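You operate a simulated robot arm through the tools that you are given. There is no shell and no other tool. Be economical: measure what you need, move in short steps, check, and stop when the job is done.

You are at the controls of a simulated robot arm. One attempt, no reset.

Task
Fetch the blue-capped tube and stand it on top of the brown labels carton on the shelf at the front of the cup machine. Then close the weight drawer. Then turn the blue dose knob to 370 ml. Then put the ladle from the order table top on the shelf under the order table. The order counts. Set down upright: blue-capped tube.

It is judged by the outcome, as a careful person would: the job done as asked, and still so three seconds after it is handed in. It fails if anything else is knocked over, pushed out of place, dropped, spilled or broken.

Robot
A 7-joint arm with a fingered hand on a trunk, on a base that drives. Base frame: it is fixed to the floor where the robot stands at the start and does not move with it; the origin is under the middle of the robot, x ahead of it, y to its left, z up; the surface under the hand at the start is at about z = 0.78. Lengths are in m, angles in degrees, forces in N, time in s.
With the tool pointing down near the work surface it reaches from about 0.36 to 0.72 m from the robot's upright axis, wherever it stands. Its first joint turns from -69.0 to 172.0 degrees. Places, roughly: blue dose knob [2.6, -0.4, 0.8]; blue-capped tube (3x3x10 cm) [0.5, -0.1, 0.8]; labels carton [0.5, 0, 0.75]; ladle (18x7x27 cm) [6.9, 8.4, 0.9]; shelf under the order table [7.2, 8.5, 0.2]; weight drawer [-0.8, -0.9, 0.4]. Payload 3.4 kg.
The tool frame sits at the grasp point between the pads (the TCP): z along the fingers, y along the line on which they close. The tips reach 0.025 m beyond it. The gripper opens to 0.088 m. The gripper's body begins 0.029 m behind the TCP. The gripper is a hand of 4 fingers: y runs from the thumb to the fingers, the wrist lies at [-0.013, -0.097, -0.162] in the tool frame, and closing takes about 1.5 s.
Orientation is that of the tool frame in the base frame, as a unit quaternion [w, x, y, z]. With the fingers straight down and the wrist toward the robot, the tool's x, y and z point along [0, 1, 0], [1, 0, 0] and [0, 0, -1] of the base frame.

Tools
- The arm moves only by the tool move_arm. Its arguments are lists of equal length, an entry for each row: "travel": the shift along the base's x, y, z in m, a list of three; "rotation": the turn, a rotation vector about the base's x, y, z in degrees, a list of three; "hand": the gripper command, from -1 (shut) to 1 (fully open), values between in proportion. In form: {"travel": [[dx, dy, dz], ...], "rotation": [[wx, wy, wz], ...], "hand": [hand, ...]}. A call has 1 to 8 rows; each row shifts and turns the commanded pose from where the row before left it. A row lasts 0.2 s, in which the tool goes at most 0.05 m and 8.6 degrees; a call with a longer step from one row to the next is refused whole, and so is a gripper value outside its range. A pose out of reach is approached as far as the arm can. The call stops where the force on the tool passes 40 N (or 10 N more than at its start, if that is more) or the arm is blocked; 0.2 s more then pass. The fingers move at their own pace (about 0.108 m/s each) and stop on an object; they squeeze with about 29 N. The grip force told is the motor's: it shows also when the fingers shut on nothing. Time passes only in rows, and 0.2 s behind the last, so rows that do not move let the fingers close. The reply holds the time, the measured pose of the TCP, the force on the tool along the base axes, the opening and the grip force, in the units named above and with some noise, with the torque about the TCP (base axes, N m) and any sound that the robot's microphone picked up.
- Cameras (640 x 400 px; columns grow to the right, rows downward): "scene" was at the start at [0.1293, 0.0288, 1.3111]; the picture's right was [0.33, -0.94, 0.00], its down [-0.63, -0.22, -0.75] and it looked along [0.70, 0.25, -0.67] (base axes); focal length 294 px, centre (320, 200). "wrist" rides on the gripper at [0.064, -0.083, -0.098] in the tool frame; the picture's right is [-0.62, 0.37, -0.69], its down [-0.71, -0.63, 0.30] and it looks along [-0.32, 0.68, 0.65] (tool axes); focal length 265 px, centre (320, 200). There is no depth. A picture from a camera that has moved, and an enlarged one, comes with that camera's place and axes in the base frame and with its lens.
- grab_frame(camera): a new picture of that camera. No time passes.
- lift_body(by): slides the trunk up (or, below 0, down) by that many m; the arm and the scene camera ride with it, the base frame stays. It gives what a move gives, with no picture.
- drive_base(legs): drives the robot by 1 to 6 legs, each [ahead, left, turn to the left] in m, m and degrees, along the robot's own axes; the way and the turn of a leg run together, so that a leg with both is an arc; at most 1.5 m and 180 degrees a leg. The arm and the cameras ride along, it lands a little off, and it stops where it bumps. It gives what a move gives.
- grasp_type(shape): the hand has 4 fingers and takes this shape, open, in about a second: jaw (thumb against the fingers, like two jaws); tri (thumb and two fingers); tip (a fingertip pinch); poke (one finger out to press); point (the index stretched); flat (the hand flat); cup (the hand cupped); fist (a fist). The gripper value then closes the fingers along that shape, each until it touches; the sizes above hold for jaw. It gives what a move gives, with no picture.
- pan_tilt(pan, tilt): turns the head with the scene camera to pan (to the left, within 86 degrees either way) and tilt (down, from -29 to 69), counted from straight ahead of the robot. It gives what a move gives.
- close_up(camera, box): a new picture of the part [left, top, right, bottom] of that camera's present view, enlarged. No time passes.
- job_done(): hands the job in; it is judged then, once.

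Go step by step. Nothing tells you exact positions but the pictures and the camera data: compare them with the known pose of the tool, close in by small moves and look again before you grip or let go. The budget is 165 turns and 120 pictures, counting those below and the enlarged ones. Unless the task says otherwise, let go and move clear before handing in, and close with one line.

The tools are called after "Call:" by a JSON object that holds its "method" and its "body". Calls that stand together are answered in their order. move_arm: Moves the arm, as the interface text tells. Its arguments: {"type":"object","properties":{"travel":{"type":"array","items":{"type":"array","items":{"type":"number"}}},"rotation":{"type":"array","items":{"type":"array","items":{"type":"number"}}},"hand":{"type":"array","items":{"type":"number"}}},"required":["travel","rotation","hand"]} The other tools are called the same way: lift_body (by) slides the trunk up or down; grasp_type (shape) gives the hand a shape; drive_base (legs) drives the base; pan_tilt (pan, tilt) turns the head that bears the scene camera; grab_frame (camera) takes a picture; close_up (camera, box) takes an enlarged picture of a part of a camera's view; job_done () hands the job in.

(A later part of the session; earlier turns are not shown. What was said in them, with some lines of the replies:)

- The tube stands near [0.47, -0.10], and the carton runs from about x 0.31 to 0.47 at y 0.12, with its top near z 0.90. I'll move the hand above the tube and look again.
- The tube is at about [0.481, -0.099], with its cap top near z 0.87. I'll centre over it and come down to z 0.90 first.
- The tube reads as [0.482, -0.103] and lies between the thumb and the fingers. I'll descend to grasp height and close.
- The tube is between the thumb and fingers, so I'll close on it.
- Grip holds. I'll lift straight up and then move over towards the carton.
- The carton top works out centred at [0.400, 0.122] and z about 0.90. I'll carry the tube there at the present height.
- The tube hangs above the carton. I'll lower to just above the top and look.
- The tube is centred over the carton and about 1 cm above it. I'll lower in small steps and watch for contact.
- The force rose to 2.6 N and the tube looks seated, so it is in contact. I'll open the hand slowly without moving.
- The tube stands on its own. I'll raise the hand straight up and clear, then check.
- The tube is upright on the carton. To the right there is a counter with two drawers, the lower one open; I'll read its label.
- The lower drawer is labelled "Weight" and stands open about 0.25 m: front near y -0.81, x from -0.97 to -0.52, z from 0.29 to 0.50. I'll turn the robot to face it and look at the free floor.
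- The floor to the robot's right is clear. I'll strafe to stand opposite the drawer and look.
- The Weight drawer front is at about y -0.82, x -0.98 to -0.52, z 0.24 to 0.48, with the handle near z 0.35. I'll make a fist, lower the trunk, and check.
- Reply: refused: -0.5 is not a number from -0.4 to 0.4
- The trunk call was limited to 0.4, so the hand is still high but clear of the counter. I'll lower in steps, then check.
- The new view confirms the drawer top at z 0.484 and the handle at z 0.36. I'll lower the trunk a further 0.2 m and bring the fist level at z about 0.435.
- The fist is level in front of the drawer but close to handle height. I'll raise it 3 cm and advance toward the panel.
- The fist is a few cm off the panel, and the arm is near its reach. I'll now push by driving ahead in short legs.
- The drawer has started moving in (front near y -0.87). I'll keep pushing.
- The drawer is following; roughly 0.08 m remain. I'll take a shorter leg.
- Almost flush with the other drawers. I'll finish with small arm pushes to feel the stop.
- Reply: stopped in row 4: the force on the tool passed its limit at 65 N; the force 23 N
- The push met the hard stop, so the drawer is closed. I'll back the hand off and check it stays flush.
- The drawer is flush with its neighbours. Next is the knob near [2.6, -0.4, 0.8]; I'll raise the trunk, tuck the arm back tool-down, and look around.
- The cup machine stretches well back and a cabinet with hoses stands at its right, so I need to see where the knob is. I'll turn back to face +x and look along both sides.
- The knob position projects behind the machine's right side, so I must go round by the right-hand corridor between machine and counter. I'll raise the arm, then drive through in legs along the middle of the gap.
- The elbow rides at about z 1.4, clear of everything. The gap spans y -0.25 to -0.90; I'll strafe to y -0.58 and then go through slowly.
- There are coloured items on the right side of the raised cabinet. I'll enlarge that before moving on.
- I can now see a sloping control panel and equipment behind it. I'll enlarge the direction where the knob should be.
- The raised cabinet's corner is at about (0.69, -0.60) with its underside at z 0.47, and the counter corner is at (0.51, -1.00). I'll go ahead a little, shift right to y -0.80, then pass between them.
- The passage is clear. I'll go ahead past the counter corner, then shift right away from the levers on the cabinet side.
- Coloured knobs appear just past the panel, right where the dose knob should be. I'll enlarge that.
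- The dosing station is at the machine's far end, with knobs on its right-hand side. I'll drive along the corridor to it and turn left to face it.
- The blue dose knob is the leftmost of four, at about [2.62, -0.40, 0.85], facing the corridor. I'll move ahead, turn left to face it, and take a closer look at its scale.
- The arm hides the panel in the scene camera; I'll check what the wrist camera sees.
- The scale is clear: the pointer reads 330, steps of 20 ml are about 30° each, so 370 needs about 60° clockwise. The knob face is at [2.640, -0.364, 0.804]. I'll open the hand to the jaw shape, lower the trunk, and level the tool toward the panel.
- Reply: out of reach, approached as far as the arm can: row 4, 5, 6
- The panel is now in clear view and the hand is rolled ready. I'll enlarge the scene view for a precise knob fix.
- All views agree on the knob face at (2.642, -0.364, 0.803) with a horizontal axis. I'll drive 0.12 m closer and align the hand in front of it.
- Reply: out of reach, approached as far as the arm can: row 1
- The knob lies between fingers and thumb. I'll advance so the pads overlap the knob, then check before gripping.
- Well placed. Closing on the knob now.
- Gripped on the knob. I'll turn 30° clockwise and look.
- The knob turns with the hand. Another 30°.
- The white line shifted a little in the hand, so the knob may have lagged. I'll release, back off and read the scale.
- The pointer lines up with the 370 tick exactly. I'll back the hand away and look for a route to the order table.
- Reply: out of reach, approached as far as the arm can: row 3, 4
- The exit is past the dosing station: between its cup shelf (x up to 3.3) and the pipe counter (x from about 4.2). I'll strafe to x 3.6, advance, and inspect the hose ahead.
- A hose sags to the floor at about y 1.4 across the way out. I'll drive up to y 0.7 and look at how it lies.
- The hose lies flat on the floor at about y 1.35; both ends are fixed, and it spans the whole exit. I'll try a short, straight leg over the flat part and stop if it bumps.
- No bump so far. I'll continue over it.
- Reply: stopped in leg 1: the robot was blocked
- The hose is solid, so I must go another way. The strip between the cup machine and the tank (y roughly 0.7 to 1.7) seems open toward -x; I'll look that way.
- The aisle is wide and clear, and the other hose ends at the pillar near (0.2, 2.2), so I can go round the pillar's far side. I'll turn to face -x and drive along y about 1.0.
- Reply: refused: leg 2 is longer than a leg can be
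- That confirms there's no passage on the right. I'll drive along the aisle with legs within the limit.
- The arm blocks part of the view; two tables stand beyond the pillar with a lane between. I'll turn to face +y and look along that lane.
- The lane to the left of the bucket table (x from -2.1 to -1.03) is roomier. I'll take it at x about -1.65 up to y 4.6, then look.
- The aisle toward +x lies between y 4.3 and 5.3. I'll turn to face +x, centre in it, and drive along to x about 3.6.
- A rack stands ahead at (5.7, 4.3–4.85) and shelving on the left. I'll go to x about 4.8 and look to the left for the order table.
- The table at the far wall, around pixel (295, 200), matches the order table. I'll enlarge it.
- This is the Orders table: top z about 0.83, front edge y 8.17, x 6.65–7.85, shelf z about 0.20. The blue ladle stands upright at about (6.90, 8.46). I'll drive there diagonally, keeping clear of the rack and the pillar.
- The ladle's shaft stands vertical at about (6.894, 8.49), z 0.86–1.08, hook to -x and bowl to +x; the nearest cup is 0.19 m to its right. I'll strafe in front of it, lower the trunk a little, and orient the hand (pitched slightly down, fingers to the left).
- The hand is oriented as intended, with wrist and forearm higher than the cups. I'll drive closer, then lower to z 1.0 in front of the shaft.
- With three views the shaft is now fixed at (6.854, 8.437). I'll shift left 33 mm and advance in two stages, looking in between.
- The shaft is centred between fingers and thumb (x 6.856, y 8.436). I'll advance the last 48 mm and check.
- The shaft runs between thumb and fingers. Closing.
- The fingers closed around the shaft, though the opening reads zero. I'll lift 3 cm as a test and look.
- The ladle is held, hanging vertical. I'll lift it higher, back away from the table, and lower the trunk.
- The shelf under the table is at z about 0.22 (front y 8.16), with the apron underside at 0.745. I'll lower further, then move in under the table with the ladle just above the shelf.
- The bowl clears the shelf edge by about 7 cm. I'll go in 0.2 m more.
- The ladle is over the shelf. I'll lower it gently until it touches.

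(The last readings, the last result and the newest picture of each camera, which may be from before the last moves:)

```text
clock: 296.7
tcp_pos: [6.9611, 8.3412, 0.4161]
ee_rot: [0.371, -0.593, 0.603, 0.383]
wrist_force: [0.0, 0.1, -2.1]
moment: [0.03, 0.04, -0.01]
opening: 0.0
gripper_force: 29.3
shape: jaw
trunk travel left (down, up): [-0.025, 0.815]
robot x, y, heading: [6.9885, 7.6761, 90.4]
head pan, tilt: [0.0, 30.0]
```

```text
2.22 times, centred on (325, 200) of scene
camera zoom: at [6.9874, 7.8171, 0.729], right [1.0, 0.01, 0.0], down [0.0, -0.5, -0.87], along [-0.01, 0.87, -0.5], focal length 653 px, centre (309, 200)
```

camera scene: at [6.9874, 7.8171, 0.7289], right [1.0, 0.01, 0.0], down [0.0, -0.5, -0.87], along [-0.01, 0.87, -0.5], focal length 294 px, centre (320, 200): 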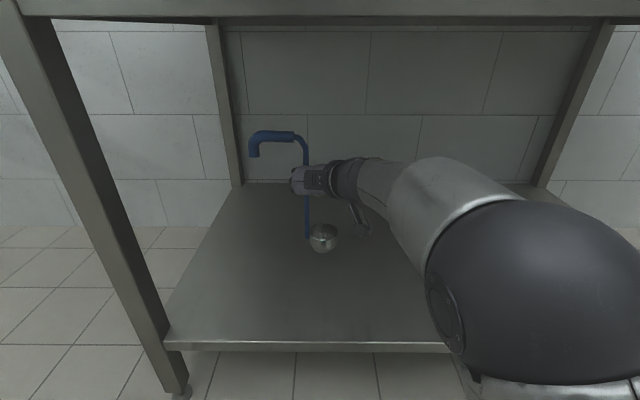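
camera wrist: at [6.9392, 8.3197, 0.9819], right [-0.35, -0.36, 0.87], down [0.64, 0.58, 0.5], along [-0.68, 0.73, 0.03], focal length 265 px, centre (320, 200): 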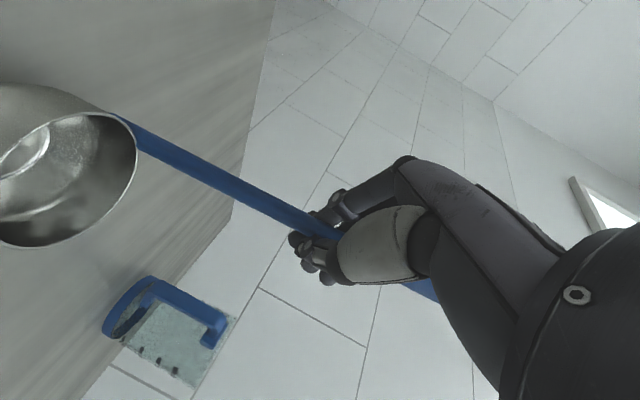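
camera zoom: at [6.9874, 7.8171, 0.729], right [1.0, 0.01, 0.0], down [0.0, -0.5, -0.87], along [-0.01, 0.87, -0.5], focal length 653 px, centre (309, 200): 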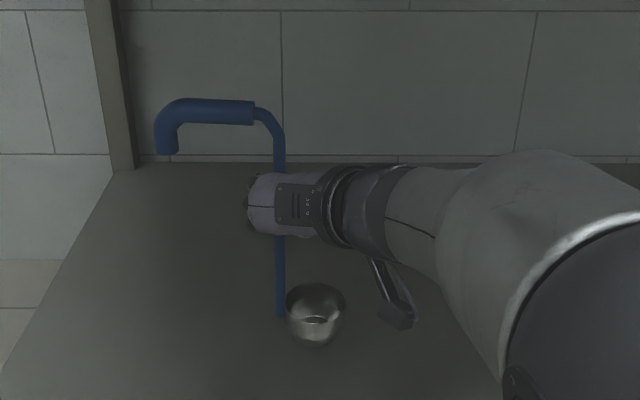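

Call:
{"method": "move_arm", "body": {"travel": [[0, 0, -0.004], [0, 0, -0.004]], "rotation": [[0, 0, 0], [0, 0, 0]], "hand": [-1, -1]}}

Call:
{"method": "move_arm", "body": {"travel": [[0, 0, -0.003], [0, 0, -0.003]], "rotation": [[0, 0, 0], [0, 0, 0]], "hand": [-1, -1]}}

```text
clock: 297.3
tcp_pos: [6.9602, 8.3402, 0.4062]
ee_rot: [0.371, -0.592, 0.604, 0.384]
wrist_force: [-0.5, 0.5, -2.4]
moment: [-0.01, 0.01, 0.0]
opening: 0.0
gripper_force: 28.9
shape: jaw
trunk travel left (down, up): [-0.025, 0.815]
robot x, y, heading: [6.99, 7.6745, 90.2]
head pan, tilt: [0.0, 30.0]
```

```text
clock: 297.9
tcp_pos: [6.9614, 8.3415, 0.4006]
ee_rot: [0.372, -0.592, 0.604, 0.383]
wrist_force: [-0.4, 0.4, -2.6]
moment: [0.01, 0.03, -0.03]
opening: 0.0002
gripper_force: 29.3
shape: jaw
trunk travel left (down, up): [-0.025, 0.815]
robot x, y, heading: [6.9851, 7.677, 90.2]
head pan, tilt: [0.0, 30.0]
```

No contact yet. I'll keep on in small steps.

Call:
{"method": "move_arm", "body": {"travel": [[0, 0, -0.003], [0, 0, -0.003]], "rotation": [[0, 0, 0], [0, 0, 0]], "hand": [-1, -1]}}

Call:
{"method": "close_up", "body": {"camera": "scene", "box": [270, 190, 370, 280]}}

```text
clock: 298.5
tcp_pos: [6.9632, 8.3411, 0.3938]
ee_rot: [0.37, -0.592, 0.605, 0.384]
wrist_force: [-0.7, -0.2, -2.0]
moment: [0.0, 0.01, -0.02]
opening: 0.0003
gripper_force: 28.7
shape: jaw
trunk travel left (down, up): [-0.025, 0.815]
robot x, y, heading: [6.9876, 7.6776, 90.6]
head pan, tilt: [0.0, 30.0]
```

```text
4.44 times, centred on (320, 235) of scene
camera zoom: at [6.9874, 7.8171, 0.7289], right [1.0, 0.01, 0.0], down [0.0, -0.5, -0.87], along [-0.01, 0.87, -0.5], focal length 1305 px, centre (320, 44)
```

zoom: 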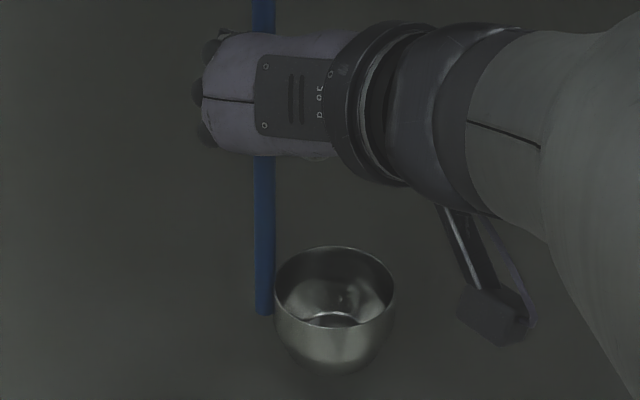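

Call:
{"method": "move_arm", "body": {"travel": [[0, 0, -0.003], [0, 0, -0.003]], "rotation": [[0, 0, 0], [0, 0, 0]], "hand": [-1, -1]}}

Call:
{"method": "move_arm", "body": {"travel": [[0, 0, -0.003], [0, 0, -0.002]], "rotation": [[0, 0, 0], [0, 0, 0]], "hand": [-1, -1]}}

```text
clock: 299.1
tcp_pos: [6.9616, 8.3433, 0.388]
ee_rot: [0.371, -0.592, 0.604, 0.383]
wrist_force: [-0.1, 0.3, -1.7]
moment: [-0.03, 0.05, 0.0]
opening: 0.0
gripper_force: 28.5
shape: jaw
trunk travel left (down, up): [-0.025, 0.815]
robot x, y, heading: [6.9881, 7.6735, 90.6]
head pan, tilt: [0.0, 30.0]
```

```text
clock: 299.7
tcp_pos: [6.9629, 8.3427, 0.3826]
ee_rot: [0.372, -0.592, 0.604, 0.383]
wrist_force: [0.3, -0.1, -1.9]
moment: [-0.04, 0.05, 0.01]
opening: 0.0
gripper_force: 29.2
shape: jaw
trunk travel left (down, up): [-0.025, 0.815]
robot x, y, heading: [6.9885, 7.6799, 90.6]
head pan, tilt: [0.0, 30.0]
```

Call:
{"method": "move_arm", "body": {"travel": [[0, 0, -0.003], [0, 0, -0.002]], "rotation": [[0, 0, 0], [0, 0, 0]], "hand": [-1, -1]}}

Call:
{"method": "close_up", "body": {"camera": "scene", "box": [270, 190, 370, 280]}}

Call:
{"method": "grab_frame", "body": {"camera": "wrist"}}

```text
clock: 300.3
tcp_pos: [6.9617, 8.3426, 0.3786]
ee_rot: [0.371, -0.592, 0.605, 0.383]
wrist_force: [0.1, 0.3, -2.3]
moment: [0.0, 0.08, 0.01]
opening: 0.0
gripper_force: 29.2
shape: jaw
trunk travel left (down, up): [-0.025, 0.815]
robot x, y, heading: [6.9912, 7.6755, 90.3]
head pan, tilt: [0.0, 30.0]
```

```text
4.44 times, centred on (320, 235) of scene
camera zoom: at [6.9874, 7.8171, 0.7289], right [1.0, 0.01, 0.0], down [0.0, -0.5, -0.87], along [-0.01, 0.87, -0.5], focal length 1305 px, centre (320, 44)
```

zoom: 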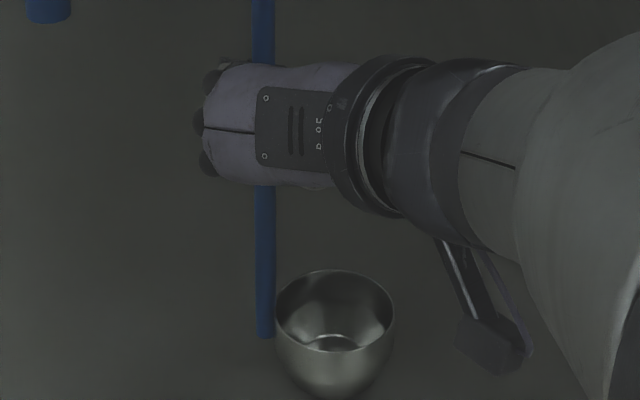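

```text
24 pictures are left
camera wrist: at [7.0442, 8.2251, 0.36], right [-0.35, -0.36, 0.87], down [0.65, 0.58, 0.5], along [-0.68, 0.73, 0.03], focal length 265 px, centre (320, 200)
```

wrist: 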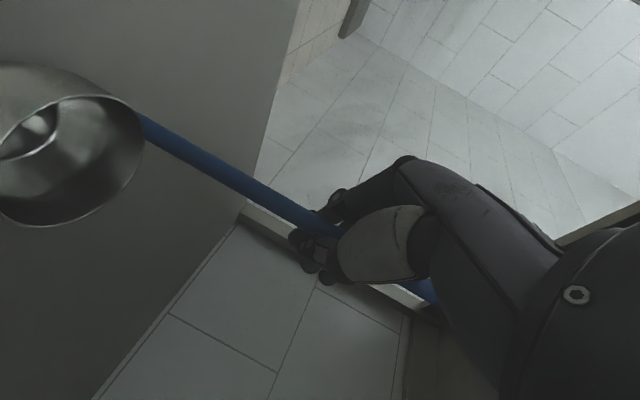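

Call:
{"method": "move_arm", "body": {"travel": [[0, 0, -0.003], [0, 0, -0.003]], "rotation": [[0, 0, 0], [0, 0, 0]], "hand": [-1, -1]}}

Call:
{"method": "move_arm", "body": {"travel": [[0, 0, -0.003], [0, 0, -0.002]], "rotation": [[0, 0, 0], [0, 0, 0]], "hand": [-1, -1]}}

```text
clock: 300.9
tcp_pos: [6.9625, 8.3418, 0.3718]
ee_rot: [0.371, -0.592, 0.605, 0.383]
wrist_force: [-0.5, -0.1, -1.6]
moment: [0.04, 0.04, -0.01]
opening: 0.0
gripper_force: 28.9
shape: jaw
trunk travel left (down, up): [-0.025, 0.815]
robot x, y, heading: [6.9893, 7.6769, 90.4]
head pan, tilt: [0.0, 30.0]
```

```text
clock: 301.5
tcp_pos: [6.9618, 8.3436, 0.37]
ee_rot: [0.372, -0.591, 0.603, 0.386]
wrist_force: [-2.0, 2.4, 7.8]
moment: [-0.02, 0.12, -0.04]
opening: 0.0001
gripper_force: 29.1
shape: jaw
trunk travel left (down, up): [-0.025, 0.815]
robot x, y, heading: [6.9916, 7.6747, 90.1]
head pan, tilt: [0.0, 30.0]
```

It touched the shelf at TCP z 0.370. I'll ease up 2 mm to relieve the pressure and check that it stands straight before releasing.

Call:
{"method": "move_arm", "body": {"travel": [[0, 0, 0.002], [0, 0, 0]], "rotation": [[0, 0, 0], [0, 0, 0]], "hand": [-1, -1]}}

Call:
{"method": "close_up", "body": {"camera": "scene", "box": [230, 130, 420, 290]}}

```text
clock: 302.1
tcp_pos: [6.9627, 8.3421, 0.3713]
ee_rot: [0.371, -0.592, 0.603, 0.384]
wrist_force: [-2.5, 1.2, 6.7]
moment: [0.0, 0.11, -0.02]
opening: 0.0
gripper_force: 29.1
shape: jaw
trunk travel left (down, up): [-0.025, 0.815]
robot x, y, heading: [6.9884, 7.6772, 90.2]
head pan, tilt: [0.0, 30.0]
```

```text
2.50 times, centred on (325, 210) of scene
camera zoom: at [6.9874, 7.8162, 0.7292], right [1.0, 0.01, 0.0], down [0.0, -0.5, -0.87], along [-0.01, 0.87, -0.5], focal length 734 px, centre (308, 175)
```

zoom: 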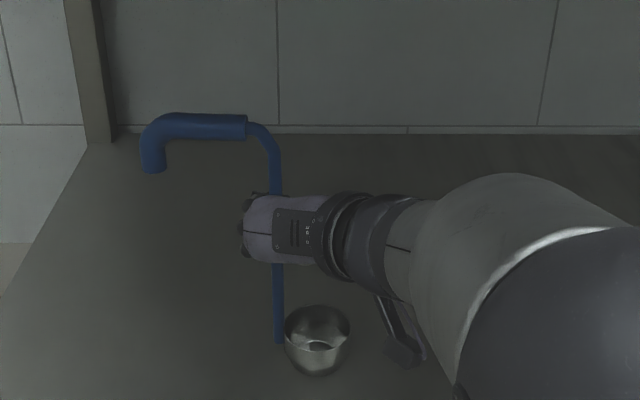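

Still pressing about 8 N. I'll ease up a bit more.

Call:
{"method": "move_arm", "body": {"travel": [[0, 0, 0.002], [0, 0, 0]], "rotation": [[0, 0, 0], [0, 0, 0]], "hand": [-1, -1]}}

```text
clock: 302.7
tcp_pos: [6.9621, 8.3415, 0.3722]
ee_rot: [0.372, -0.592, 0.604, 0.383]
wrist_force: [-1.2, 1.5, 2.1]
moment: [0.0, 0.07, -0.04]
opening: 0.0001
gripper_force: 29.2
shape: jaw
trunk travel left (down, up): [-0.025, 0.815]
robot x, y, heading: [6.9893, 7.6743, 90.4]
head pan, tilt: [0.0, 30.0]
```

Now it is only lightly touching. I'll open the fingers slowly in place.

Call:
{"method": "move_arm", "body": {"travel": [[0, 0, 0], [0, 0, 0], [0, 0, 0], [0, 0, 0], [0, 0, 0], [0, 0, 0], [0, 0, 0], [0, 0, 0]], "rotation": [[0, 0, 0], [0, 0, 0], [0, 0, 0], [0, 0, 0], [0, 0, 0], [0, 0, 0], [0, 0, 0], [0, 0, 0]], "hand": [-0.8, -0.6, -0.4, -0.2, 0.1, 0.4, 0.7, 1]}}

Call:
{"method": "grab_frame", "body": {"camera": "wrist"}}

Call:
{"method": "close_up", "body": {"camera": "scene", "box": [230, 130, 420, 290]}}

```text
clock: 304.5
tcp_pos: [6.962, 8.3412, 0.371]
ee_rot: [0.371, -0.592, 0.604, 0.384]
wrist_force: [0.6, -0.6, -0.2]
moment: [-0.02, -0.03, 0.03]
opening: 0.0875
gripper_force: 0.1
shape: jaw
trunk travel left (down, up): [-0.025, 0.815]
robot x, y, heading: [6.9904, 7.6746, 90.5]
head pan, tilt: [0.0, 30.0]
```

```text
22 pictures are left
camera wrist: at [7.0444, 8.2252, 0.3535], right [-0.35, -0.36, 0.87], down [0.65, 0.58, 0.5], along [-0.68, 0.73, 0.03], focal length 265 px, centre (320, 200)
```

wrist: 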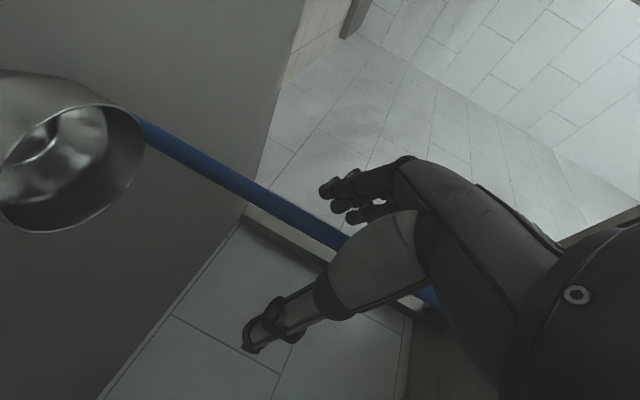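

```text
2.50 times, centred on (325, 210) of scene
camera zoom: at [6.9874, 7.8169, 0.729], right [1.0, 0.01, 0.0], down [0.0, -0.5, -0.87], along [-0.01, 0.87, -0.5], focal length 734 px, centre (308, 175)
```

zoom: 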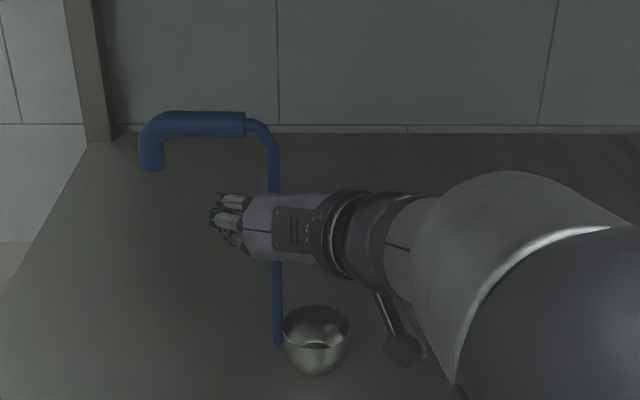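

The ladle stands by itself on the shelf. I'll withdraw straight back.

Call:
{"method": "move_arm", "body": {"travel": [[0, -0.02, 0], [0, -0.03, 0], [0, -0.04, 0], [0, -0.04, 0]], "rotation": [[0, 0, 0], [0, 0, 0], [0, 0, 0], [0, 0, 0]], "hand": [1, 1, 1, 1]}}

Call:
{"method": "drive_base", "body": {"legs": [[-0.35, 0, 0]]}}

Call:
{"method": "grab_frame", "body": {"camera": "scene"}}

```text
clock: 305.5
tcp_pos: [6.9621, 8.2112, 0.3708]
ee_rot: [0.371, -0.592, 0.604, 0.384]
wrist_force: [-0.5, -0.1, 0.1]
moment: [0.02, -0.01, 0.0]
opening: 0.088
gripper_force: 0.0
shape: jaw
trunk travel left (down, up): [-0.025, 0.815]
robot x, y, heading: [6.9932, 7.6773, 90.1]
head pan, tilt: [0.0, 30.0]
```

```text
clock: 307.8
tcp_pos: [6.9633, 7.8639, 0.3709]
ee_rot: [0.371, -0.592, 0.604, 0.383]
wrist_force: [-0.3, 0.3, 0.4]
moment: [-0.03, -0.02, 0.0]
opening: 0.0878
gripper_force: 0.1
shape: jaw
trunk travel left (down, up): [-0.025, 0.815]
robot x, y, heading: [6.9904, 7.3256, 90.6]
head pan, tilt: [0.0, 30.0]
```

```text
20 pictures are left
camera scene: at [6.9896, 7.4692, 0.729], right [1.0, 0.01, 0.0], down [0.0, -0.5, -0.87], along [-0.01, 0.87, -0.5], focal length 294 px, centre (320, 200)
```

scene: 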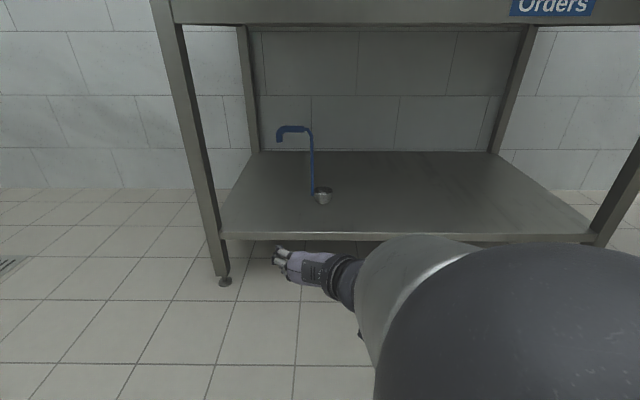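

The ladle stands on the shelf under the order table, and the hand is clear. All four steps are done in order, so I'll hand in.

Call:
{"method": "job_done", "body": {}}

```text
The job is handed in.
```

The blue-capped tube stands upright on the labels carton, the weight drawer is closed, the blue dose knob is at 370 ml, and the ladle stands on the shelf under the order table.
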